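You operate a simulated robot arm through the tools that you are given. There is no shell and no other tool.

You are at the controls of a simulated robot arm. One attempt, no reset.

## Task
Take the teal bubbler off the shelf and tip it out into the purple cup.
Fine: The black pump is off and stays off. Draw the stopper, then the bubbler; spill no more than 8 ml a pour. Stopper and emptied bubbler end in the purple tray. Glass breaks by a fall, knock or squeeze. Push the shelf home and latch it, fingers clear of the slides. Drop nothing. Set down upright: stopper, bubbler.

It is judged by the outcome, as a careful person would: the job done as asked, and still so three seconds after it is handed in. It fails if anything else is knocked over, pushed out of place, dropped, spilled or broken. Lids that push on must go on centred and level and be pressed home; caps that screw on are set level and turned clockwise until they are tight.

## Robot
A 6-joint arm with a two-finger parallel gripper, fixed in place. Base frame: the origin is at the foot of the arm, x ahead of it, y to its left, z up. Readings come in mm, degrees, newtons and seconds.
With the tool pointing down near the work surface it reaches from about 120 to 660 mm from the base axis. Its first joint turns from -115.0 to 115.0 degrees. Payload 4.2 kg.
The TCP is the grasp point between the finger pads, 23 mm short of the fingertips. In the tool frame z runs along the fingers and y along their closing line. Largest opening 94 mm; finger width 38, thickness 10; the body of the gripper, 54 by 96 mm, starts 39 mm behind the TCP.
Orientation is that of the tool frame in the base frame, as a unit quaternion [w, x, y, z]. With the fingers straight down and closing along the base's y, the tool's x points along the base's -x, its y along +y and its z along -z.

## Interface
- The arm moves only by the tool drive_tool. Its argument "targets" is a list of rows, each an object of numbers (a shift or turn left out is 0, a gripper value left out holds the last): "x", "y", "z": the shift along the tool's x, y, z in cm; "wx", "wy", "wz": the turn, a rotation vector about the tool's x, y, z in degrees; "jaw": the closure, from 0 (fully open) to 1 (shut). In form: [{"x": .., "y": .., "z": .., "wx": .., "wy": .., "wz": .., "jaw": ..}, ...]. A call has 1 to 20 rows; each row is the pose to reach, as a shift and turn from the pose commanded when the call began, along the tool's axes at that moment. Rows are played at 5 a second. More than 50 mm and 8.6 degrees between two rows, or a gripper value outside its range, and nothing of the call is played. Where a pose cannot be reached the arm comes as near as it can. A force on the tool above 40 N (or 10 N above the force at the start of the call, whichever is more), or a blocked arm, ends the call early, and 0.2 s more pass. The fingers move at their own pace (about 108 mm/s each) and stop on an object; they squeeze with about 44 N. The grip force told is the motor's: it shows also when the fingers shut on nothing. Time passes only in rows, and 0.2 s behind the last, so rows that repeat a pose let the fingers close. It gives the time, the measured TCP pose, the force on the tool (base axes), the opening and the grip force at its end, in the units of the frame above (readings bear some noise), with the torque about the TCP (base axes, N m) and any sound that the robot's microphone picked up, and new pictures: "show" is both (left out), scene, wrist or none.
- Cameras (640 x 400 px; columns grow to the right, rows downward): "scene" is fixed at [220.8, -653.1, 1666.2]; the picture's right is [0.85, -0.52, 0.00], its down [-0.42, -0.70, -0.58] and it looks along [0.30, 0.50, -0.82] (base axes); focal length 254 px, centre (320, 200). "wrist" rides on the gripper at [86, 16, -74] in the tool frame; the picture's right is [-0.18, 0.98, 0.00], its down [-0.58, -0.11, -0.81] and it looks along [-0.79, -0.15, 0.59] (tool axes); focal length 243 px, centre (320, 200). There is no depth. A picture from a camera that has moved, and an enlarged one, comes with that camera's place and axes in the base frame and with its lens. The place of the scene camera against the robot may be out by one fixed shift of up to 12 mm in any direction.
- raise_lower(by): slides the trunk up (or, below 0, down) by that many mm; the arm rides with it, the base frame stays. It gives what a move gives, with no picture.
- enlarge(camera, box): a new picture of the part [left, top, right, bottom] of that camera's present view, enlarged. It takes no simulated time.
- hand_in(): hands the job in; it is judged then, once.

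Nothing tells you positions but the pictures and the camera data. Unless the task says otherwise, let go and move clear before handing in.

The tools are called by a JSON object that holds its "op" and its "data". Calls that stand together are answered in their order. drive_tool: Moves the arm, as the interface text tells. Its arguments: {"type":"object","properties":{"targets":{"type":"array"},"show":{"type":"string","enum":["both","scene","wrist","none"]}},"required":["targets"]} The other tools are called the same way: raise_lower (by) slides the trunk up or down; enlarge (camera, box) takes an enlarged picture of a part of a camera's view; hand_in () hands the job in.

At the start:

```text
clock: 0.0
position: [559.8, -225.9, 1330.5]
orientation: [0.0, 0.0, 1.0, 0.0]
wrist_force: [0.1, -0.2, 0.3]
ft_torque: [0.0, 0.03, 0.0]
width: 94.2
finger_force: 0.0
trunk travel left (down, up): [-825.0, 165.0]
```

scene: 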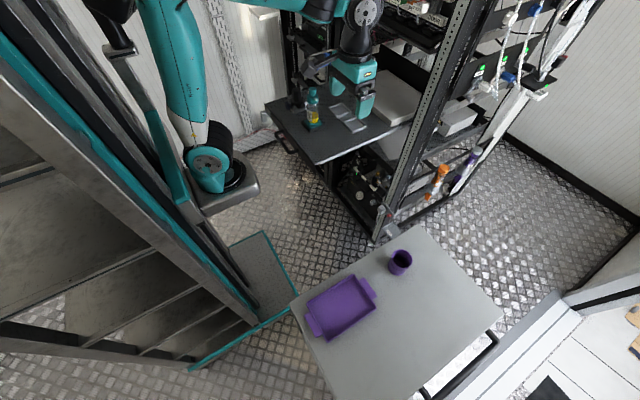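
wrist: 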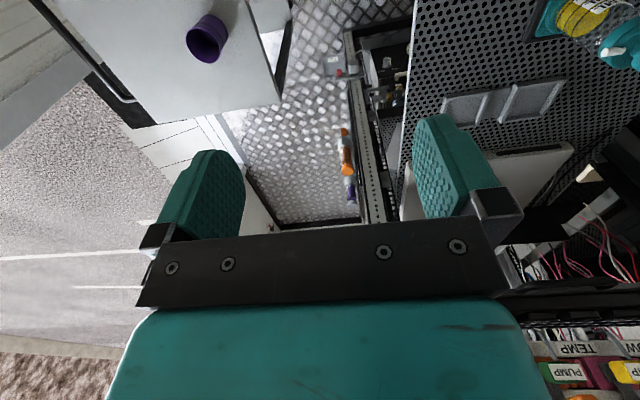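

I see a rack on the far side with a pulled-out shelf carrying a teal/yellow bottle (the bubbler), and a table with a purple tray and a purple cup. I'll take enlarged pictures first to identify everything before moving.

{"op": "enlarge", "data": {"camera": "scene", "box": [260, 60, 420, 160]}}

{"op": "enlarge", "data": {"camera": "scene", "box": [280, 220, 520, 370]}}

{"op": "enlarge", "data": {"camera": "scene", "box": [260, 0, 580, 200]}}

{"op": "enlarge", "data": {"camera": "wrist", "box": [400, 0, 640, 150]}}

{"op": "enlarge", "data": {"camera": "wrist", "box": [480, 250, 640, 400]}}

```text
4.00 times, centred on (340, 110) of scene
camera zoom: at [220.8, -653.1, 1666.2], right [0.85, -0.52, 0.0], down [-0.42, -0.7, -0.58], along [0.3, 0.5, -0.82], focal length 1018 px, centre (240, 560)
```

zoom: 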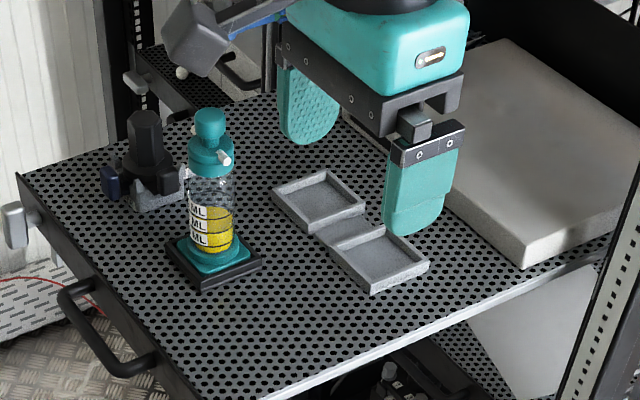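

```text
2.67 times, centred on (400, 295) of scene
camera zoom: at [220.8, -653.1, 1666.2], right [0.85, -0.52, 0.0], down [-0.42, -0.7, -0.58], along [0.3, 0.5, -0.82], focal length 678 px, centre (107, -53)
```

zoom: 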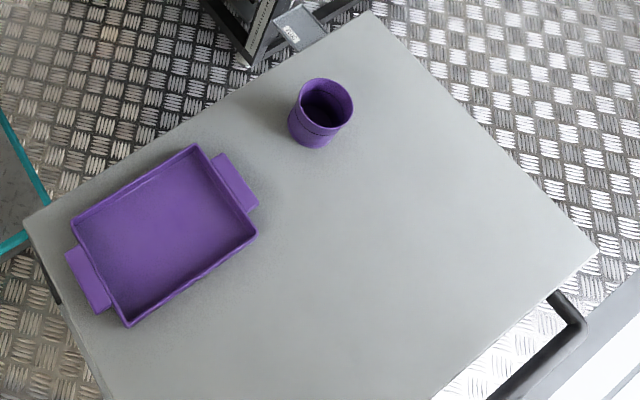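

```text
2.00 times, centred on (420, 100) of scene
camera zoom: at [220.8, -653.1, 1666.2], right [0.85, -0.52, 0.0], down [-0.42, -0.7, -0.58], along [0.3, 0.5, -0.82], focal length 509 px, centre (120, 400)
```

zoom: 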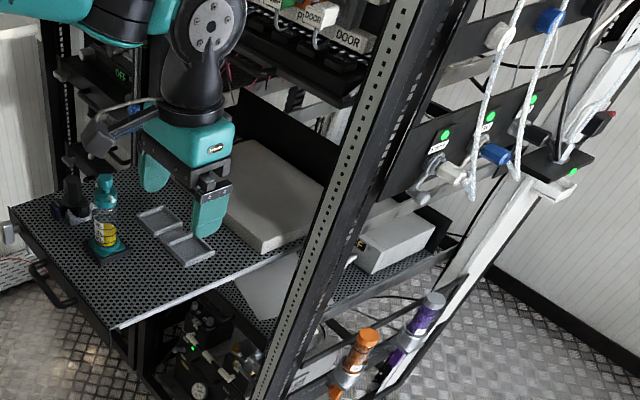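

```text
2.67 times, centred on (520, 75) of wrist
camera zoom: at [473.1, -210.7, 1405.9], right [0.18, 0.98, 0.0], down [0.58, -0.11, 0.81], along [0.79, -0.15, -0.59], focal length 647 px, centre (-213, 533)
```

zoom: 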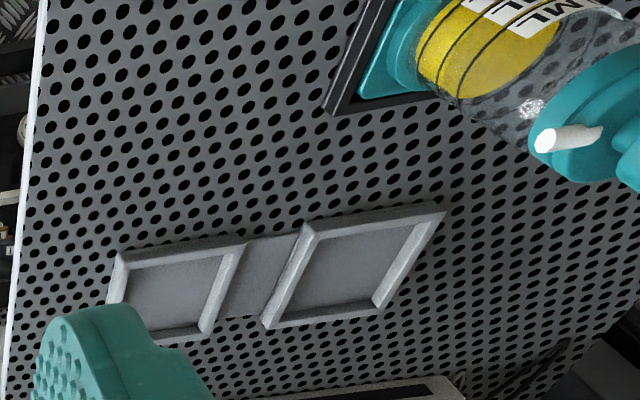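

```text
2.67 times, centred on (560, 325) of wrist
camera zoom: at [473.1, -210.7, 1405.9], right [0.18, 0.98, 0.0], down [0.58, -0.11, 0.81], along [0.79, -0.15, -0.59], focal length 647 px, centre (-320, -133)
```

zoom: 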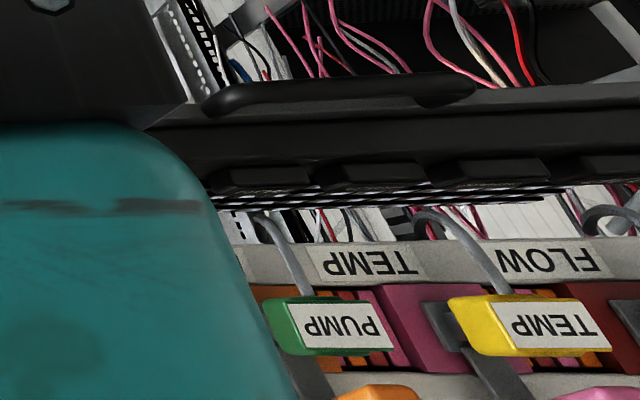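

The bubbler stands on the pulled-out perforated shelf at roughly (675, 150, 950), the tray is near (395, -510, 715) and the cup near (650, -507). I'll take closer looks at the bubbler, the latch and the pump before moving.

{"op": "enlarge", "data": {"camera": "scene", "box": [280, 75, 344, 140]}}

{"op": "enlarge", "data": {"camera": "scene", "box": [255, 80, 325, 170]}}

{"op": "enlarge", "data": {"camera": "wrist", "box": [520, 0, 640, 75]}}

{"op": "enlarge", "data": {"camera": "scene", "box": [60, 0, 380, 220]}}

{"op": "enlarge", "data": {"camera": "scene", "box": [310, 130, 440, 240]}}

{"op": "enlarge", "data": {"camera": "scene", "box": [420, 0, 580, 110]}}

```text
6.15 times, centred on (312, 108) of scene
camera zoom: at [220.8, -653.1, 1666.2], right [0.85, -0.52, 0.0], down [-0.42, -0.7, -0.58], along [0.3, 0.5, -0.82], focal length 1565 px, centre (369, 769)
```

zoom: 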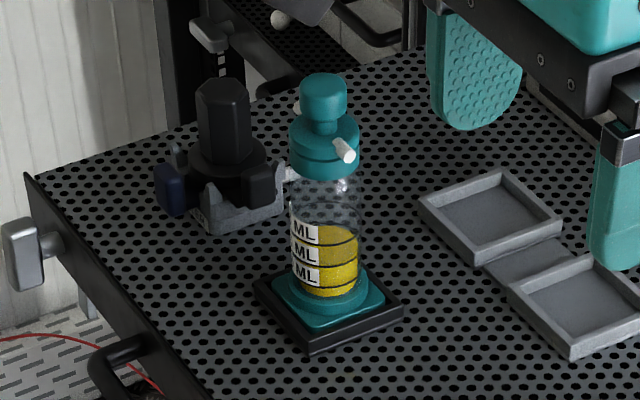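

```text
4.44 times, centred on (290, 125) of scene
camera zoom: at [220.8, -653.1, 1666.2], right [0.85, -0.52, 0.0], down [-0.42, -0.7, -0.58], along [0.3, 0.5, -0.82], focal length 1130 px, centre (453, 533)
```

zoom: 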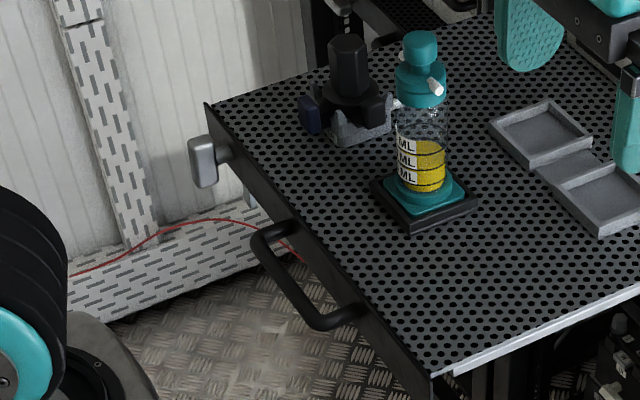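

```text
5.33 times, centred on (580, 38) of wrist
camera zoom: at [473.1, -210.7, 1405.9], right [0.18, 0.98, 0.0], down [0.58, -0.11, 0.81], along [0.79, -0.15, -0.59], focal length 1294 px, centre (-1067, 1067)
```

zoom: 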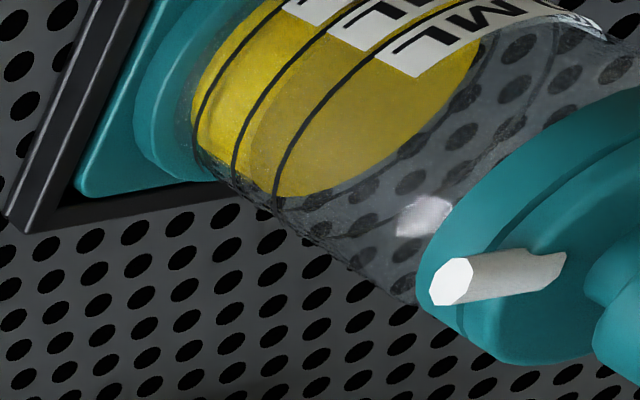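

```text
1.82 times, centred on (220, 110) of scene
camera zoom: at [220.8, -653.1, 1666.2], right [0.85, -0.52, 0.0], down [-0.42, -0.7, -0.58], along [0.3, 0.5, -0.82], focal length 462 px, centre (502, 364)
```

zoom: 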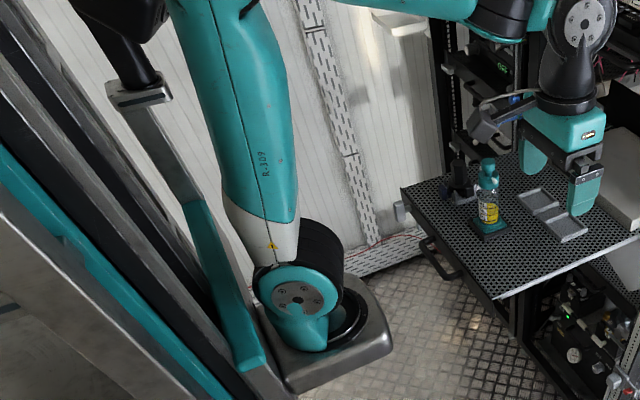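

```text
3.64 times, centred on (375, 185) of scene
camera zoom: at [220.8, -653.1, 1666.2], right [0.85, -0.52, 0.0], down [-0.42, -0.7, -0.58], along [0.3, 0.5, -0.82], focal length 925 px, centre (120, 254)
```

zoom: 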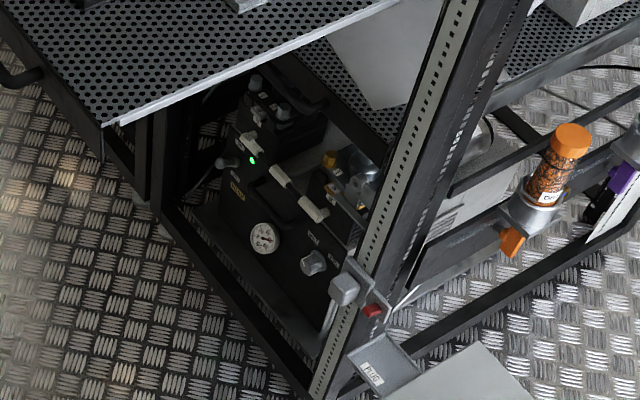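

```text
3.64 times, centred on (500, 55) of scene
camera zoom: at [220.8, -653.1, 1666.2], right [0.85, -0.52, 0.0], down [-0.42, -0.7, -0.58], along [0.3, 0.5, -0.82], focal length 925 px, centre (-334, 727)
```

zoom: 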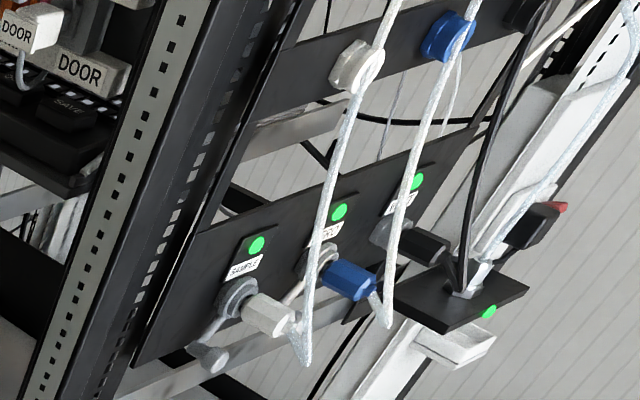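

The bubbler has a teal knob stopper over a teal collar with a white nozzle, a glass body with yellow liquid, and a square black seat. The black pump sits just behind it, and a grey latch knob is at the shelf's left front corner. Next I'll roll the tool about its own axis in free space, so that the wrist camera ends up above the fingers when I later point them forward.

{"op": "drive_tool", "data": {"targets": [{"wz": 8}, {"wz": 16}, {"wz": 24}, {"wz": 32}, {"wz": 40}, {"wz": 48}, {"wz": 56}, {"wz": 64}, {"wz": 72}, {"wz": 80}, {"wz": 88}], "show": "both"}}

```text
clock: 2.4
position: [559.9, -226.2, 1331.5]
orientation: [0.0, 0.696, 0.718, -0.001]
wrist_force: [-0.1, 1.0, 0.7]
ft_torque: [0.0, 0.0, 0.01]
width: 93.9
finger_force: 0.0
trunk travel left (down, up): [-825.0, 165.0]
camera wrist: at [573.8, -139.9, 1406.2], right [0.99, -0.15, 0.0], down [-0.09, -0.58, 0.81], along [-0.12, -0.8, -0.59], focal length 243 px, centre (320, 200)
```

scene: 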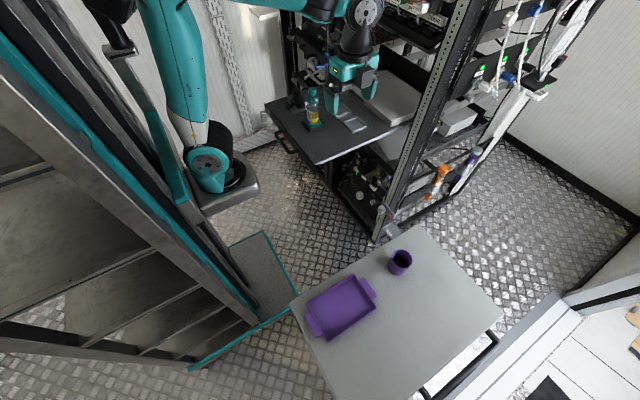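
wrist: 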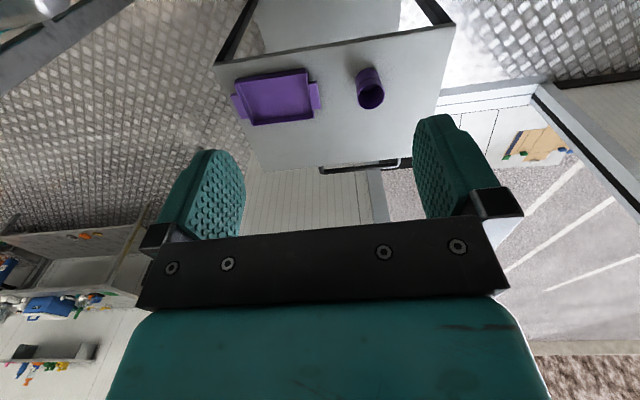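

With the roll at 88° the wrist camera looked straight at the tray and cup, which gives me a second view of them. Now I'll roll back and move toward the bubbler side, so the camera looks forward at it.

{"op": "drive_tool", "data": {"targets": [{"x": 2.6, "y": -0.64, "z": 0.45, "wz": -8}, {"x": 5.2, "y": -1.27, "z": 0.9, "wz": -16}, {"x": 7.8, "y": -1.9, "z": 1.36, "wz": -24}, {"x": 10.4, "y": -2.54, "z": 1.8, "wz": -32}, {"x": 13.0, "y": -3.2, "z": 2.27, "wz": -40}, {"x": 15.7, "y": -3.8, "z": 2.7, "wz": -48}, {"x": 18.3, "y": -4.45, "z": 3.2, "wz": -56}, {"x": 21.0, "y": -5.1, "z": 3.6, "wz": -64}, {"x": 23.6, "y": -5.7, "z": 4.1, "wz": -72}, {"x": 26.2, "y": -6.4, "z": 4.5, "wz": -80}, {"x": 28.85, "y": -7.0, "z": 5.0, "wz": -88}]}}

{"op": "enlarge", "data": {"camera": "wrist", "box": [280, 0, 600, 200]}}

```text
clock: 4.8
position: [477.2, 60.6, 1282.8]
orientation: [0.0, -0.001, 1.0, 0.001]
wrist_force: [-0.5, 0.4, -0.2]
ft_torque: [0.0, 0.03, 0.0]
width: 93.6
finger_force: 0.1
trunk travel left (down, up): [-825.0, 165.0]
camera wrist: at [391.5, 75.5, 1358.0], right [0.18, 0.98, 0.0], down [0.58, -0.11, 0.81], along [0.79, -0.15, -0.59], focal length 243 px, centre (320, 200)
```

scene: 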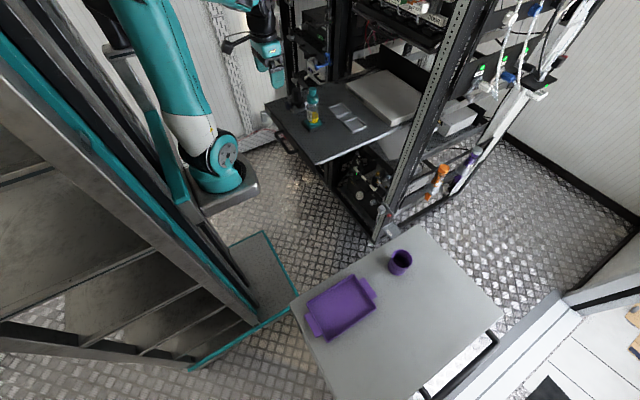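
wrist: 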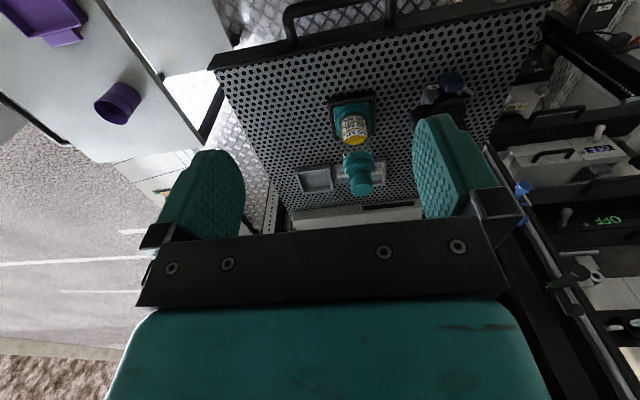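

```text
2.00 times, centred on (440, 100) of wrist
camera zoom: at [391.5, 75.5, 1358.0], right [0.18, 0.98, 0.0], down [0.58, -0.11, 0.81], along [0.79, -0.15, -0.59], focal length 485 px, centre (80, 400)
```

zoom: 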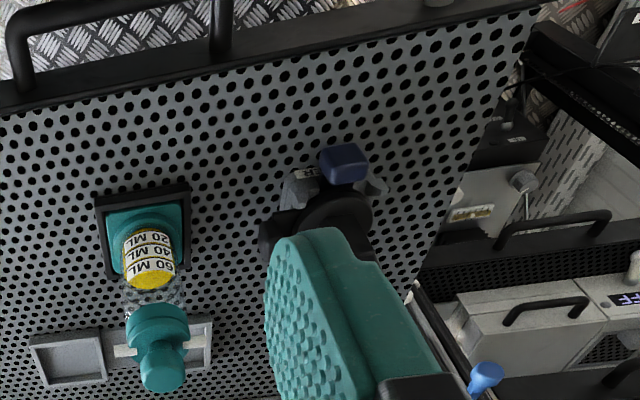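

The two wrist views together put the shelf surface at about z = 1005, with the bubbler axis near (634, 86) and its knob top near z = 1160. The white nozzles point along ±y, and an "OFF" display is visible in the rack. I'll move in for a close look at the collar, nozzles and stopper.

{"op": "drive_tool", "data": {"targets": [{"x": -2.8, "y": 0.8, "z": 1.8}, {"x": -5.5, "y": 1.7, "z": 3.5}, {"x": -8.3, "y": 2.5, "z": 5.3}]}}

{"op": "enlarge", "data": {"camera": "wrist", "box": [260, 60, 420, 220]}}

{"op": "enlarge", "data": {"camera": "wrist", "box": [200, 0, 640, 275]}}

{"op": "enlarge", "data": {"camera": "scene", "box": [285, 75, 349, 115]}}

```text
clock: 5.6
position: [563.9, 83.2, 1226.0]
orientation: [0.0, 0.0, 1.0, 0.0]
wrist_force: [0.6, -0.8, -0.1]
ft_torque: [-0.01, -0.03, -0.01]
width: 94.0
finger_force: 0.0
trunk travel left (down, up): [-825.0, 165.0]
camera wrist: at [477.0, 98.7, 1301.2], right [0.18, 0.98, 0.0], down [0.58, -0.11, 0.81], along [0.79, -0.15, -0.59], focal length 243 px, centre (320, 200)
```

scene: 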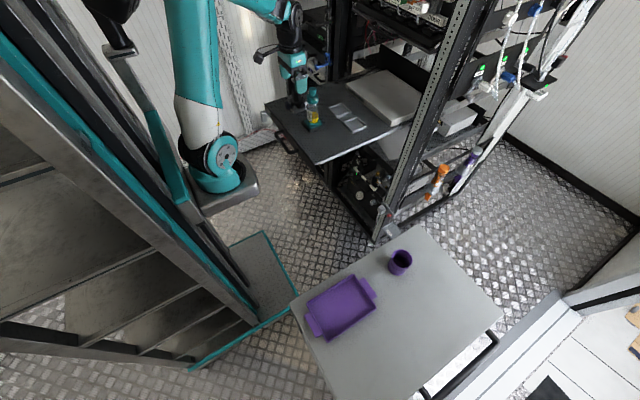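
wrist: 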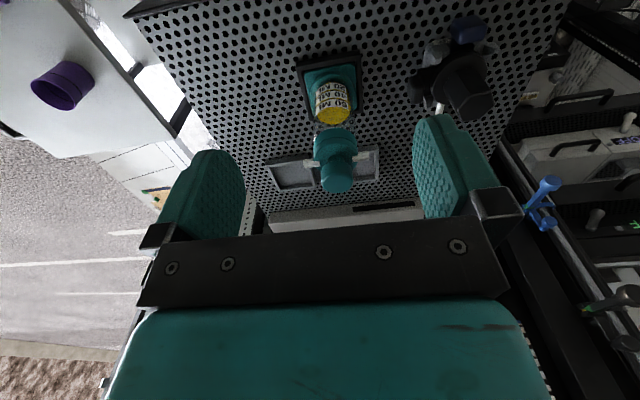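

```text
2.50 times, centred on (340, 140) of wrist
camera zoom: at [477.0, 98.7, 1301.2], right [0.18, 0.98, 0.0], down [0.58, -0.11, 0.81], along [0.79, -0.15, -0.59], focal length 606 px, centre (270, 350)
```

zoom: 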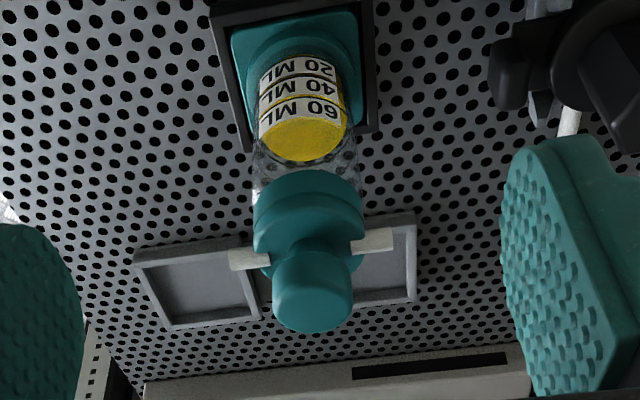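

```text
1.45 times, centred on (420, 138) of wrist
camera zoom: at [477.0, 98.7, 1301.2], right [0.18, 0.98, 0.0], down [0.58, -0.11, 0.81], along [0.79, -0.15, -0.59], focal length 353 px, centre (174, 291)
```

zoom: 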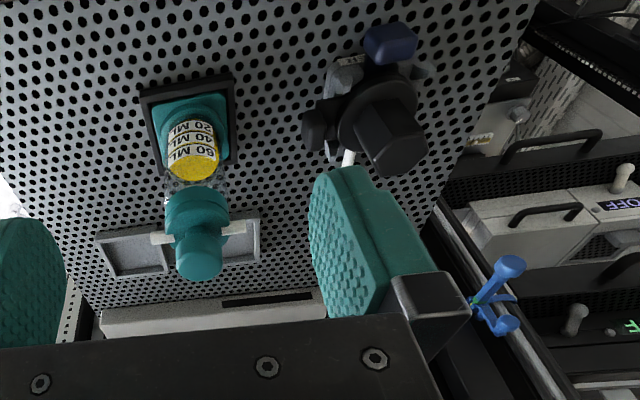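

```text
10.00 times, centred on (317, 95) of scene
camera zoom: at [220.8, -653.1, 1666.2], right [0.85, -0.52, 0.0], down [-0.42, -0.7, -0.58], along [0.3, 0.5, -0.82], focal length 2544 px, centre (350, 1250)
```

zoom: 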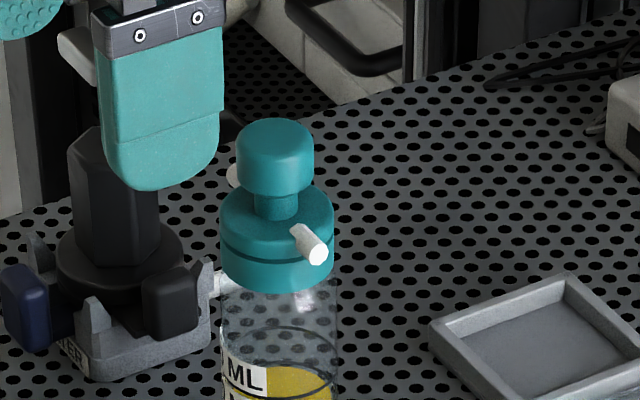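

The knob is about 28 mm across and 15 mm tall, with its top near (637, 84, 1164). A thin neck joins it to a grooved collar about 40 mm across, whose top is near z = 1136. I'll move directly above the knob and check the alignment before descending.

{"op": "drive_tool", "data": {"targets": [{"x": -2.5, "y": 0.02}, {"x": -5.0, "y": 0.04}, {"x": -7.3, "y": 0.05}]}}

{"op": "enlarge", "data": {"camera": "wrist", "box": [240, 60, 440, 220]}}

{"op": "enlarge", "data": {"camera": "scene", "box": [275, 50, 371, 110]}}

```text
clock: 6.4
position: [635.1, 86.6, 1227.4]
orientation: [0.0, 0.0, 1.0, 0.0]
wrist_force: [-0.9, -0.9, 0.7]
ft_torque: [-0.01, -0.01, -0.05]
width: 94.0
finger_force: 0.0
trunk travel left (down, up): [-825.0, 165.0]
camera wrist: at [548.8, 100.3, 1301.4], right [0.18, 0.98, 0.0], down [0.58, -0.11, 0.81], along [0.79, -0.15, -0.59], focal length 243 px, centre (320, 200)
```

scene: 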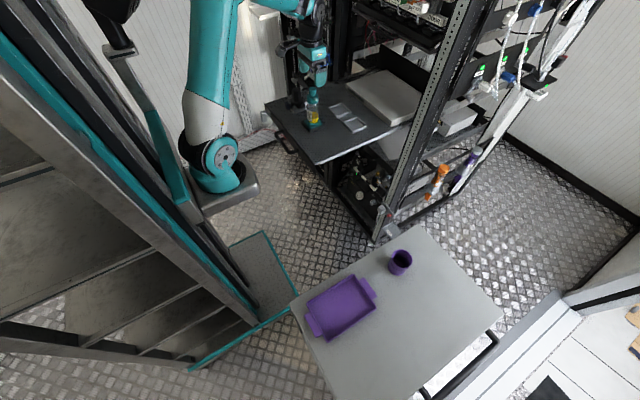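
wrist: 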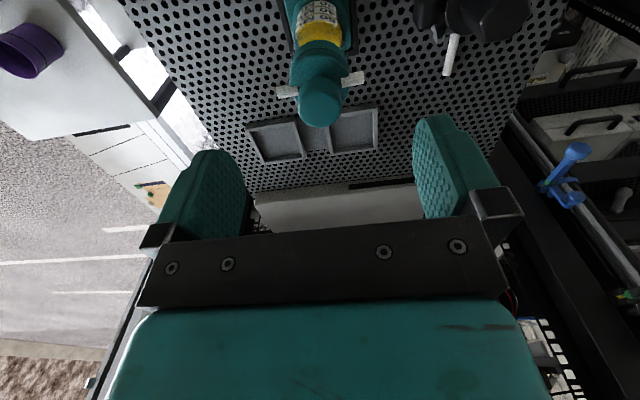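

```text
2.50 times, centred on (340, 140) of wrist
camera zoom: at [548.8, 100.3, 1301.4], right [0.18, 0.98, 0.0], down [0.58, -0.11, 0.81], along [0.79, -0.15, -0.59], focal length 606 px, centre (270, 350)
```

zoom: 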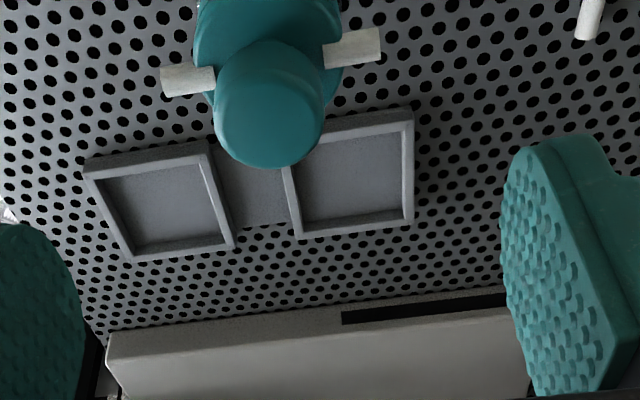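

```text
6.67 times, centred on (323, 80) of scene
camera zoom: at [220.8, -653.1, 1666.2], right [0.85, -0.52, 0.0], down [-0.42, -0.7, -0.58], along [0.3, 0.5, -0.82], focal length 1696 px, centre (300, 1000)
```

zoom: 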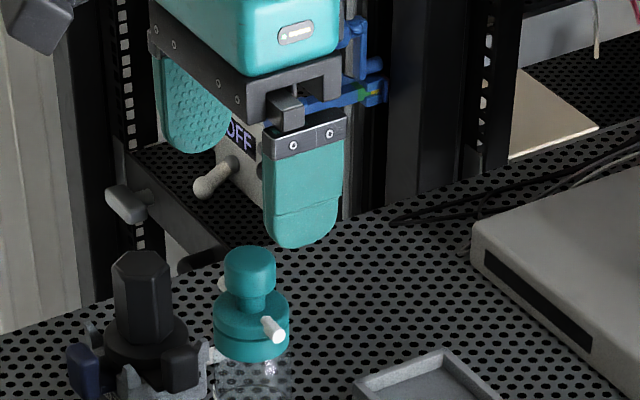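

The knob top is directly under the TCP to within about a millimetre. I'll descend part of the way and check again.

{"op": "drive_tool", "data": {"targets": [{"z": 1.5}, {"z": 3.0}, {"z": 4.2}]}}

{"op": "enlarge", "data": {"camera": "wrist", "box": [220, 60, 420, 220]}}

{"op": "enlarge", "data": {"camera": "scene", "box": [285, 60, 365, 110]}}

```text
clock: 7.2
position: [636.6, 85.4, 1187.5]
orientation: [0.0, 0.0, 1.0, 0.0]
wrist_force: [0.2, 0.5, 0.3]
ft_torque: [0.02, -0.01, -0.03]
width: 93.9
finger_force: 0.1
trunk travel left (down, up): [-825.0, 165.0]
camera wrist: at [549.7, 100.4, 1261.0], right [0.18, 0.98, 0.0], down [0.58, -0.11, 0.81], along [0.79, -0.15, -0.59], focal length 243 px, centre (320, 200)
```

scene: 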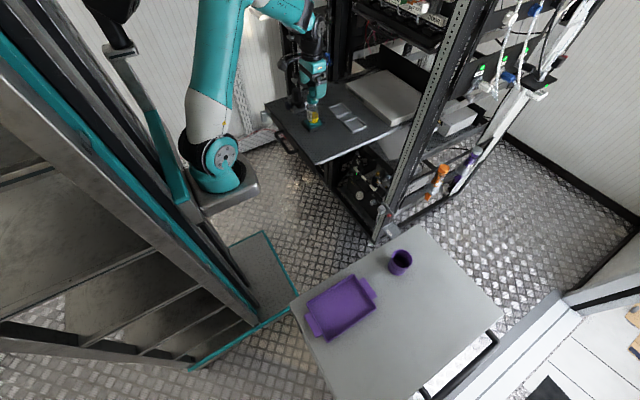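
wrist: 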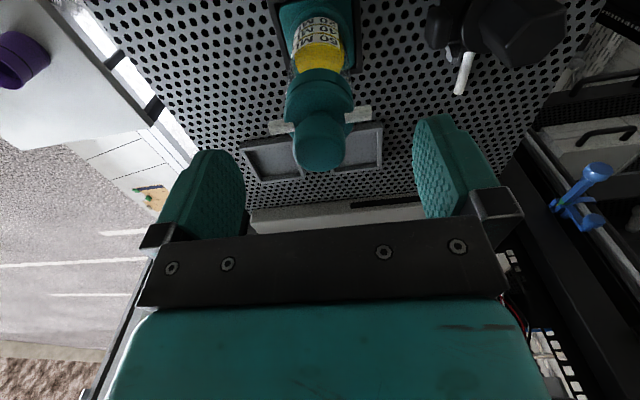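

```text
2.50 times, centred on (320, 140) of wrist
camera zoom: at [549.7, 100.4, 1261.0], right [0.18, 0.98, 0.0], down [0.58, -0.11, 0.81], along [0.79, -0.15, -0.59], focal length 606 px, centre (320, 350)
```

zoom: 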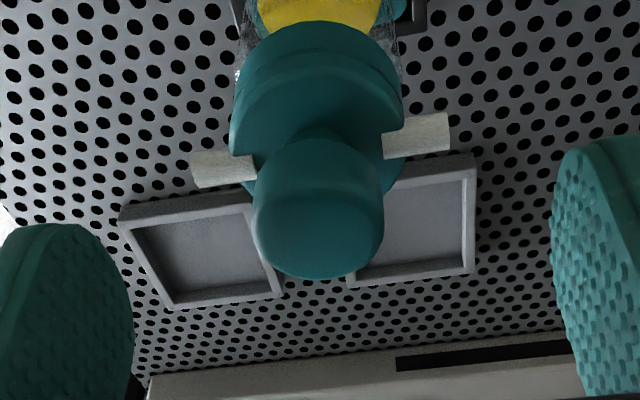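

```text
8.00 times, centred on (325, 85) of scene
camera zoom: at [220.8, -653.1, 1666.2], right [0.85, -0.52, 0.0], down [-0.42, -0.7, -0.58], along [0.3, 0.5, -0.82], focal length 2035 px, centre (280, 1120)
```

zoom: 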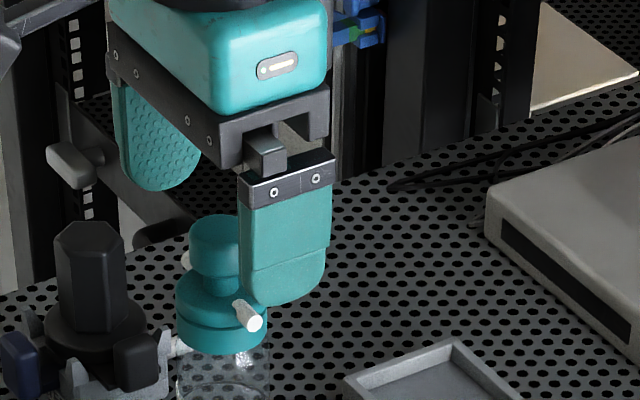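

Alignment is good and the knob top sits about 21 mm below the TCP. I'll lower onto the knob and close the fingers gradually, watching the grip force.

{"op": "drive_tool", "data": {"targets": [{"z": 0.7}, {"z": 1.4}, {"z": 2.1}, {"z": 2.1, "jaw": 0.3}, {"z": 2.1, "jaw": 0.5}, {"z": 2.1, "jaw": 0.62}, {"z": 2.1, "jaw": 0.66}, {"z": 2.1, "jaw": 0.66}]}}

{"op": "enlarge", "data": {"camera": "wrist", "box": [220, 80, 420, 240]}}

{"op": "enlarge", "data": {"camera": "scene", "box": [285, 60, 365, 110]}}

```text
clock: 9.0
position: [635.1, 86.8, 1166.0]
orientation: [0.0, 0.0, 1.0, 0.0]
wrist_force: [-0.8, 0.4, -0.1]
ft_torque: [0.01, -0.01, 0.03]
width: 32.1
finger_force: 0.1
trunk travel left (down, up): [-825.0, 165.0]
camera wrist: at [548.9, 102.0, 1240.4], right [0.18, 0.98, 0.0], down [0.58, -0.11, 0.81], along [0.79, -0.15, -0.59], focal length 243 px, centre (320, 200)
```

scene: 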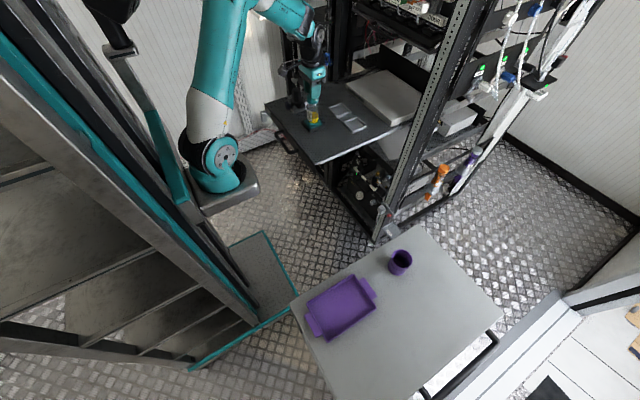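
wrist: 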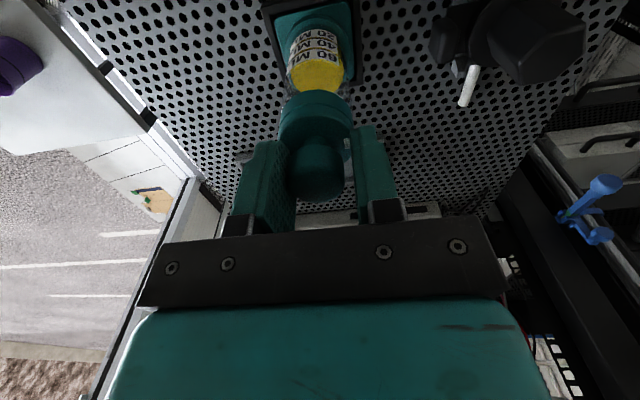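

```text
2.50 times, centred on (320, 160) of wrist
camera zoom: at [548.9, 102.0, 1240.4], right [0.18, 0.98, 0.0], down [0.58, -0.11, 0.81], along [0.79, -0.15, -0.59], focal length 606 px, centre (320, 300)
```

zoom: 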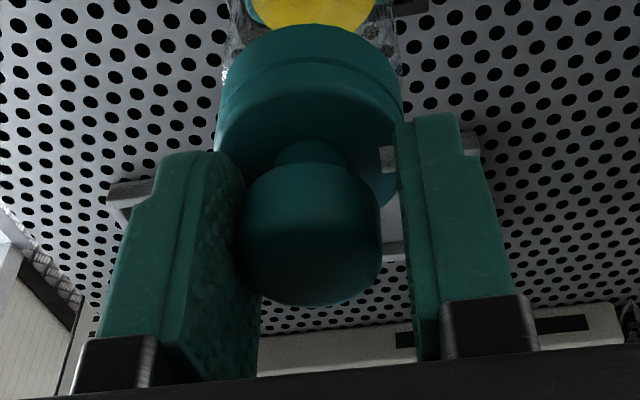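

```text
8.00 times, centred on (325, 85) of scene
camera zoom: at [220.8, -653.1, 1666.2], right [0.85, -0.52, 0.0], down [-0.42, -0.7, -0.58], along [0.3, 0.5, -0.82], focal length 2035 px, centre (280, 1120)
```

zoom: 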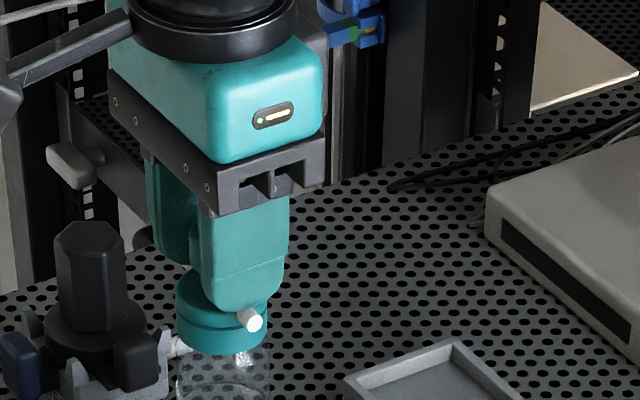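

The knob sits about 1.7 mm toward the -y finger, so I'll shift to centre it and then close gently in small steps.

{"op": "drive_tool", "data": {"targets": [{"y": -0.17}, {"y": -0.17, "jaw": 0.685}, {"y": -0.17, "jaw": 0.7}, {"y": -0.17, "jaw": 0.71}, {"y": -0.17, "jaw": 0.71}], "show": "wrist"}}

{"op": "enlarge", "data": {"camera": "wrist", "box": [220, 80, 420, 240]}}

```text
clock: 10.2
position: [635.5, 83.8, 1165.6]
orientation: [0.0, 0.0, 1.0, -0.001]
wrist_force: [-0.9, 1.2, -0.2]
ft_torque: [0.01, 0.01, 0.05]
width: 27.9
finger_force: 0.9
trunk travel left (down, up): [-825.0, 165.0]
camera wrist: at [549.2, 99.6, 1240.4], right [0.18, 0.98, 0.0], down [0.58, -0.11, 0.81], along [0.79, -0.15, -0.59], focal length 243 px, centre (320, 200)
```

wrist: 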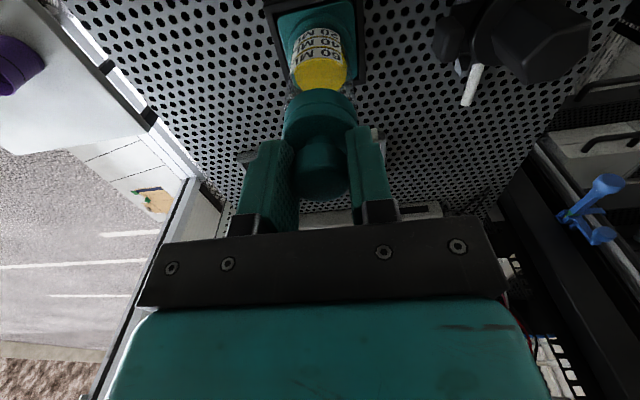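

```text
2.50 times, centred on (320, 160) of wrist
camera zoom: at [549.2, 99.6, 1240.4], right [0.18, 0.98, 0.0], down [0.58, -0.11, 0.81], along [0.79, -0.15, -0.59], focal length 606 px, centre (320, 300)
```

zoom: 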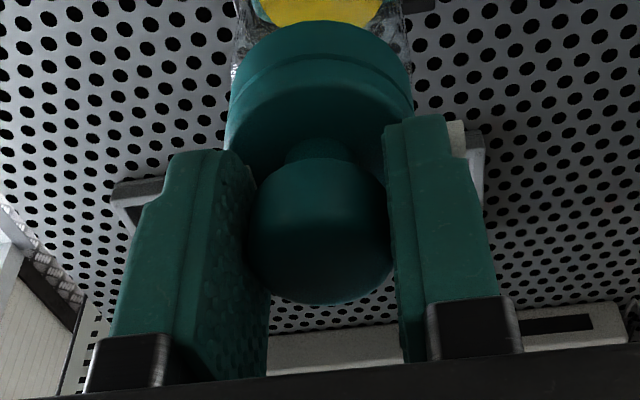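

Contact has just begun at 27.9 mm with 0.9 N. I'll increase the closure in small steps to learn how grip force relates to command.

{"op": "drive_tool", "data": {"targets": [{"jaw": 0.72}, {"jaw": 0.73}, {"jaw": 0.73}], "show": "none"}}

{"op": "drive_tool", "data": {"targets": [{"jaw": 0.76}, {"jaw": 0.76}], "show": "none"}}

```text
clock: 11.0
position: [635.1, 84.6, 1165.8]
orientation: [0.0, 0.0, 1.0, 0.0]
wrist_force: [-0.1, 3.3, -0.3]
ft_torque: [0.1, 0.02, 0.0]
width: 26.8
finger_force: 11.2
trunk travel left (down, up): [-825.0, 165.0]
```

```text
clock: 11.6
position: [635.5, 84.7, 1165.5]
orientation: [0.0, 0.0, 1.0, 0.0]
wrist_force: [0.0, 4.9, -0.1]
ft_torque: [0.12, 0.07, 0.02]
width: 25.6
finger_force: 43.7
trunk travel left (down, up): [-825.0, 165.0]
```

Grip force is controllable: about 11 N at 0.73 and 44 N at 0.76. There is roughly 5 N of side load in y, so I'll nudge +y to relieve it before drawing the stopper straight up.

{"op": "drive_tool", "data": {"targets": [{"y": 0.05, "jaw": 0.75}, {"y": 0.1, "jaw": 0.75}], "show": "none"}}

```text
clock: 12.2
position: [634.4, 84.5, 1166.4]
orientation: [0.0, 0.001, 1.0, 0.001]
wrist_force: [-3.5, -4.7, 1.4]
ft_torque: [-0.07, 0.03, 0.06]
width: 25.4
finger_force: 44.3
trunk travel left (down, up): [-825.0, 165.0]
```

That slightly overshot, so I'll go back half a millimetre and start the draw upward slowly.

{"op": "drive_tool", "data": {"targets": [{"y": -0.05}, {"y": -0.05}], "show": "none"}}

{"op": "drive_tool", "data": {"targets": [{"z": -0.2}, {"z": -0.4}, {"z": -0.6}, {"z": -0.8}, {"z": -1.0}]}}

{"op": "enlarge", "data": {"camera": "scene", "box": [285, 70, 365, 120]}}

{"op": "enlarge", "data": {"camera": "wrist", "box": [220, 40, 420, 200]}}

```text
clock: 12.8
position: [635.0, 84.5, 1165.6]
orientation: [0.0, 0.001, 1.0, 0.0]
wrist_force: [-1.2, -3.3, 2.1]
ft_torque: [-0.18, 0.07, 0.01]
width: 25.7
finger_force: 43.7
trunk travel left (down, up): [-825.0, 165.0]
```

```text
clock: 14.0
position: [635.3, 84.7, 1175.9]
orientation: [0.0, 0.0, 1.0, -0.001]
wrist_force: [-0.3, 0.4, -0.6]
ft_torque: [0.01, 0.0, 0.01]
width: 25.7
finger_force: 44.2
trunk travel left (down, up): [-825.0, 165.0]
camera wrist: at [549.6, 99.8, 1249.6], right [0.18, 0.98, 0.0], down [0.58, -0.11, 0.81], along [0.79, -0.15, -0.59], focal length 243 px, centre (320, 200)
```

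scene: 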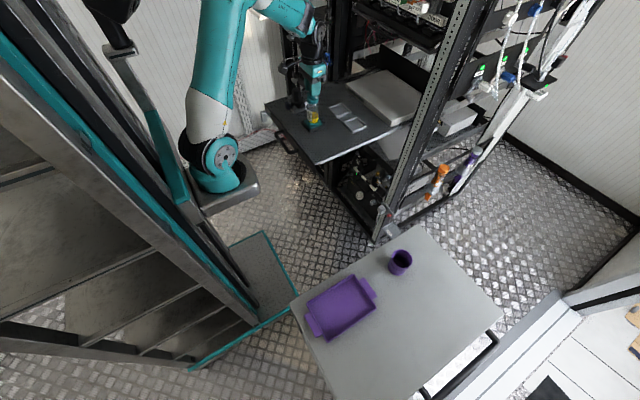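
wrist: 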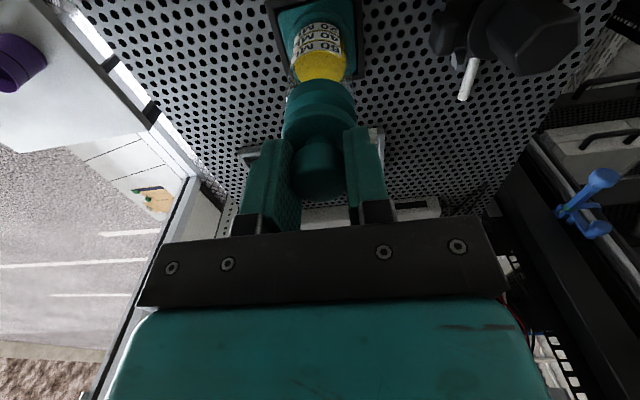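

```text
8.00 times, centred on (325, 95) of scene
camera zoom: at [220.8, -653.1, 1666.2], right [0.85, -0.52, 0.0], down [-0.42, -0.7, -0.58], along [0.3, 0.5, -0.82], focal length 2035 px, centre (280, 1040)
```

zoom: 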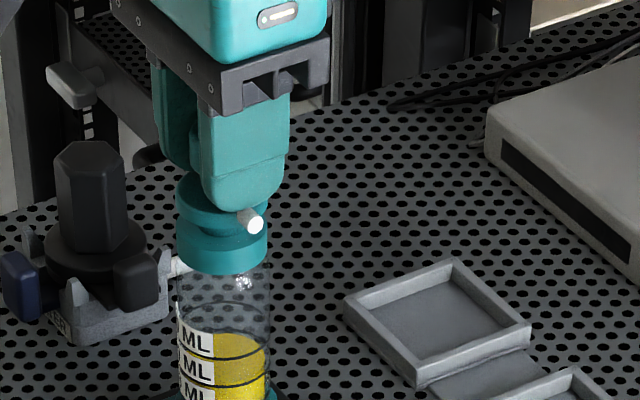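

```text
2.50 times, centred on (320, 120) of wrist
camera zoom: at [549.6, 99.8, 1249.6], right [0.18, 0.98, 0.0], down [0.58, -0.11, 0.81], along [0.79, -0.15, -0.59], focal length 606 px, centre (320, 400)
```

zoom: 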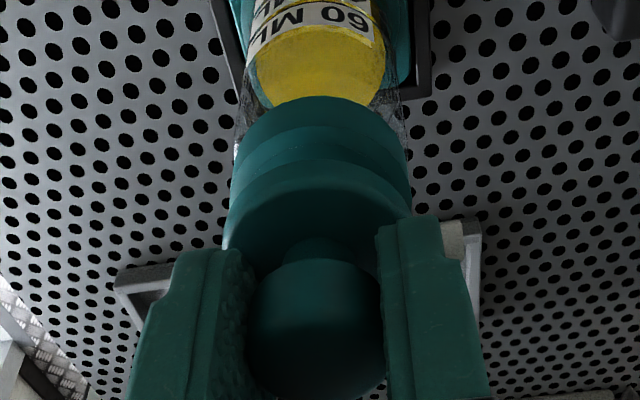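

The knob and upper disc with the nozzles are rising together off the lower ring, so that whole piece is the stopper. I'll keep drawing straight up.

{"op": "drive_tool", "data": {"targets": [{"z": -0.8}, {"z": -1.6}, {"z": -2.4}, {"z": -3.2}, {"z": -4.0}, {"z": -5.0}, {"z": -6.0}]}}

{"op": "enlarge", "data": {"camera": "scene", "box": [275, 50, 371, 125]}}

{"op": "enlarge", "data": {"camera": "wrist", "box": [220, 0, 420, 160]}}

```text
clock: 15.6
position: [634.5, 85.0, 1234.6]
orientation: [0.0, 0.0, 1.0, -0.001]
wrist_force: [0.6, 0.7, -0.5]
ft_torque: [-0.01, 0.01, 0.01]
width: 25.0
finger_force: 44.4
trunk travel left (down, up): [-825.0, 165.0]
camera wrist: at [549.1, 99.4, 1309.9], right [0.18, 0.98, 0.0], down [0.58, -0.11, 0.81], along [0.79, -0.15, -0.59], focal length 243 px, centre (320, 200)
```

scene: 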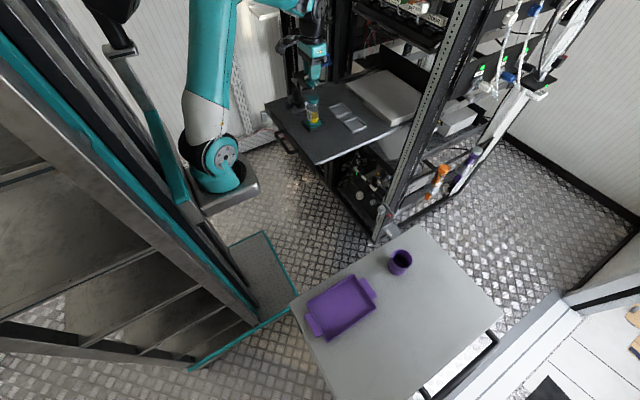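
wrist: 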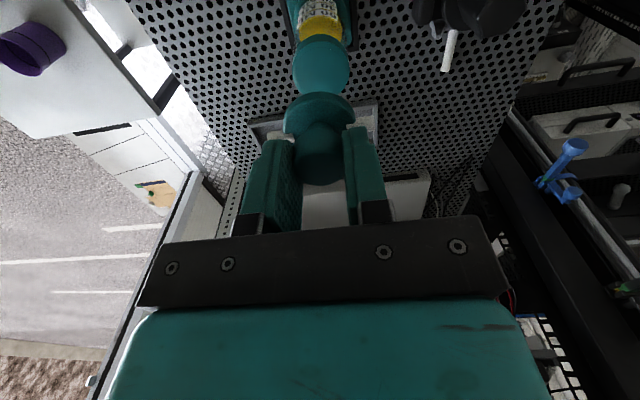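

```text
5.33 times, centred on (323, 88) of scene
camera zoom: at [220.8, -653.1, 1666.2], right [0.85, -0.52, 0.0], down [-0.42, -0.7, -0.58], along [0.3, 0.5, -0.82], focal length 1357 px, centre (304, 800)
```

zoom: 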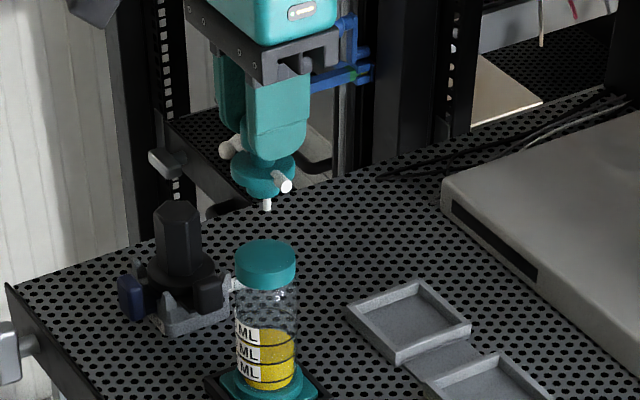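

```text
2.50 times, centred on (320, 80) of wrist
camera zoom: at [549.1, 99.4, 1309.9], right [0.18, 0.98, 0.0], down [0.58, -0.11, 0.81], along [0.79, -0.15, -0.59], focal length 606 px, centre (320, 500)
```

zoom: 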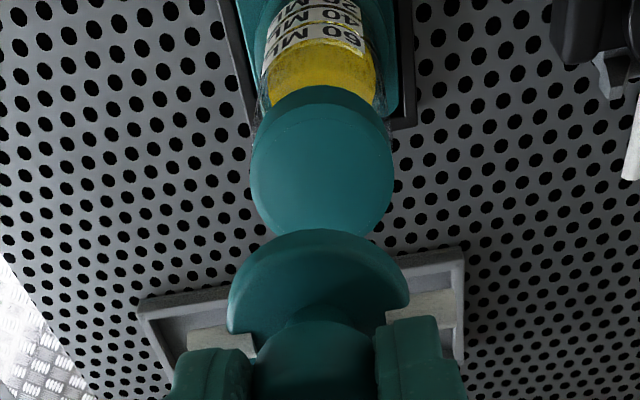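

The stopper is out cleanly and the bubbler is still in its seat. I'll look closely at the stopper's underside, because it must stand upright in the tray.

{"op": "enlarge", "data": {"camera": "scene", "box": [302, 65, 342, 95]}}

{"op": "enlarge", "data": {"camera": "scene", "box": [295, 90, 345, 130]}}

{"op": "enlarge", "data": {"camera": "wrist", "box": [0, 0, 120, 100]}}

```text
13.33 times, centred on (322, 80) of scene
camera zoom: at [220.8, -653.1, 1666.2], right [0.85, -0.52, 0.0], down [-0.42, -0.7, -0.58], along [0.3, 0.5, -0.82], focal length 3392 px, centre (293, 1800)
```

zoom: 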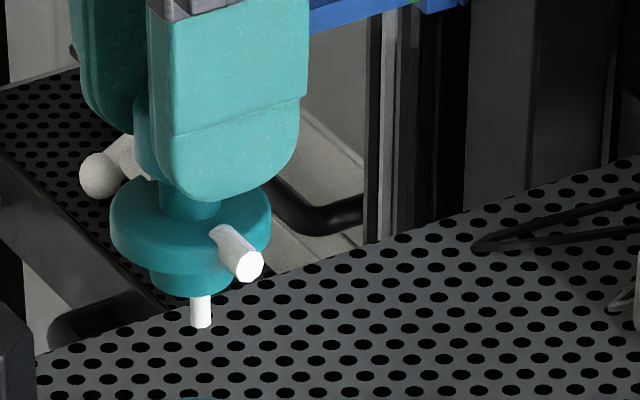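

```text
10.00 times, centred on (320, 110) of scene
camera zoom: at [220.8, -653.1, 1666.2], right [0.85, -0.52, 0.0], down [-0.42, -0.7, -0.58], along [0.3, 0.5, -0.82], focal length 2544 px, centre (320, 1100)
```

zoom: 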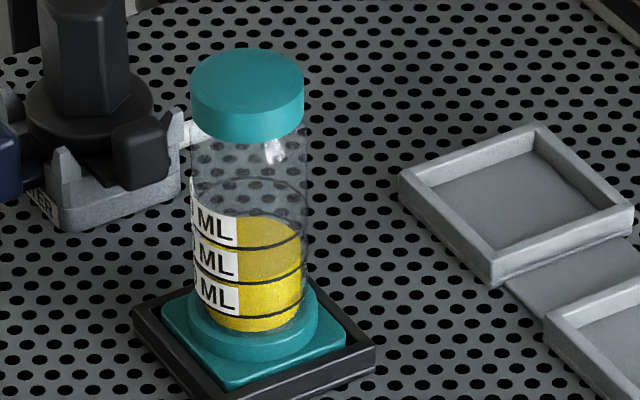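

```text
4.00 times, centred on (60, 50) of wrist
camera zoom: at [549.1, 99.4, 1309.9], right [0.18, 0.98, 0.0], down [0.58, -0.11, 0.81], along [0.79, -0.15, -0.59], focal length 970 px, centre (1360, 800)
```

zoom: 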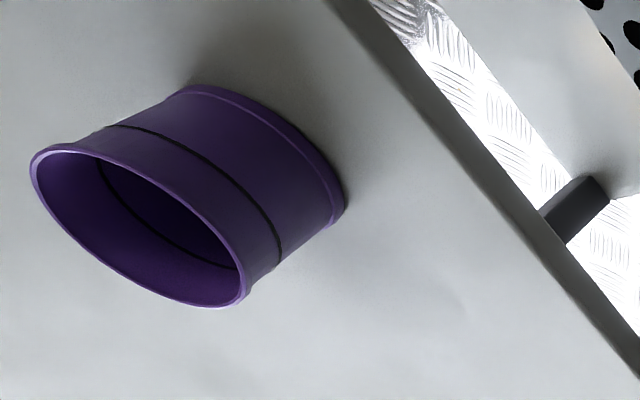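

The stopper is a knob, a disc with two nozzles, a small plug and a short white tube, about 60 mm in all below my TCP. The cup is open and empty. I'll carry the stopper at this height away from the shelf to above the tray, then lower the trunk.

{"op": "drive_tool", "data": {"targets": [{"x": 1.0, "y": -2.5}, {"x": 2.3, "y": -5.5}, {"x": 3.6, "y": -8.7}, {"x": 5.0, "y": -12.0}, {"x": 6.5, "y": -15.6}, {"x": 8.0, "y": -19.2}, {"x": 9.5, "y": -22.8}, {"x": 11.0, "y": -26.4}, {"x": 12.5, "y": -30.0}, {"x": 14.0, "y": -33.6}, {"x": 15.5, "y": -37.2}, {"x": 17.0, "y": -40.8}, {"x": 18.5, "y": -44.4}, {"x": 20.0, "y": -48.0}, {"x": 21.5, "y": -51.6}, {"x": 23.0, "y": -55.2}, {"x": 24.2, "y": -58.0}, {"x": 25.0, "y": -59.5}]}}

```text
clock: 19.4
position: [384.6, -512.9, 1235.2]
orientation: [0.0, 0.0, 1.0, -0.001]
wrist_force: [-0.7, 0.5, 0.1]
ft_torque: [0.01, 0.02, 0.03]
width: 25.8
finger_force: 24.4
trunk travel left (down, up): [-825.0, 165.0]
camera wrist: at [298.6, -498.1, 1309.1], right [0.18, 0.98, 0.0], down [0.58, -0.11, 0.81], along [0.79, -0.15, -0.59], focal length 243 px, centre (320, 200)
```

scene: 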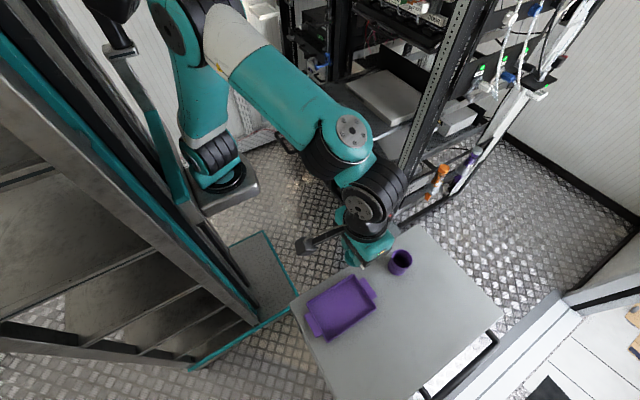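
wrist: 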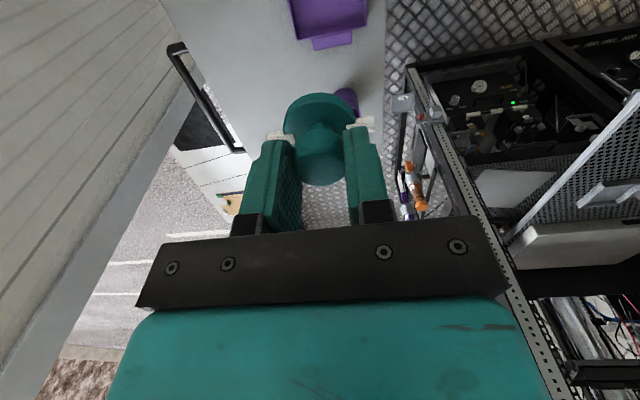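

The stopper is held and positioned over the tray area. I'll lower the trunk 280 mm and then re-measure the tray from closer.

{"op": "raise_lower", "data": {"by": -280}}

{"op": "drive_tool", "data": {"targets": [{"x": 0}]}}

```text
clock: 22.2
position: [384.6, -512.1, 954.4]
orientation: [0.0, -0.001, 1.0, 0.001]
wrist_force: [-0.9, -0.4, -0.4]
ft_torque: [0.01, 0.01, -0.01]
width: 24.6
finger_force: 43.3
trunk travel left (down, up): [-545.0, 445.0]
```

```text
clock: 22.6
position: [386.4, -512.2, 954.7]
orientation: [0.001, 0.0, 1.0, 0.0]
wrist_force: [-0.6, 0.3, -0.2]
ft_torque: [-0.01, -0.05, -0.01]
width: 25.1
finger_force: 2.4
trunk travel left (down, up): [-545.0, 445.0]
camera wrist: at [298.7, -497.8, 1029.0], right [0.18, 0.98, 0.0], down [0.58, -0.11, 0.81], along [0.79, -0.15, -0.59], focal length 243 px, centre (320, 200)
```

scene: 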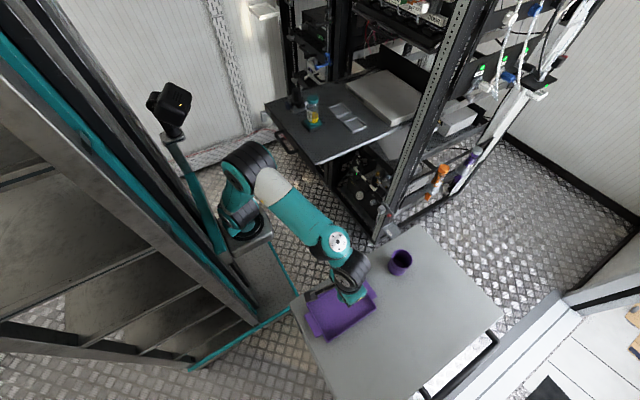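
wrist: 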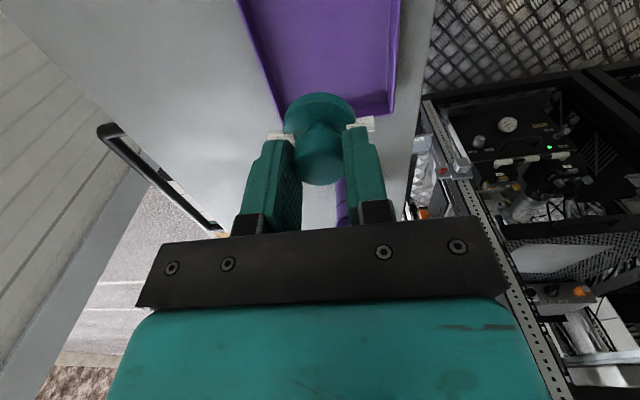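

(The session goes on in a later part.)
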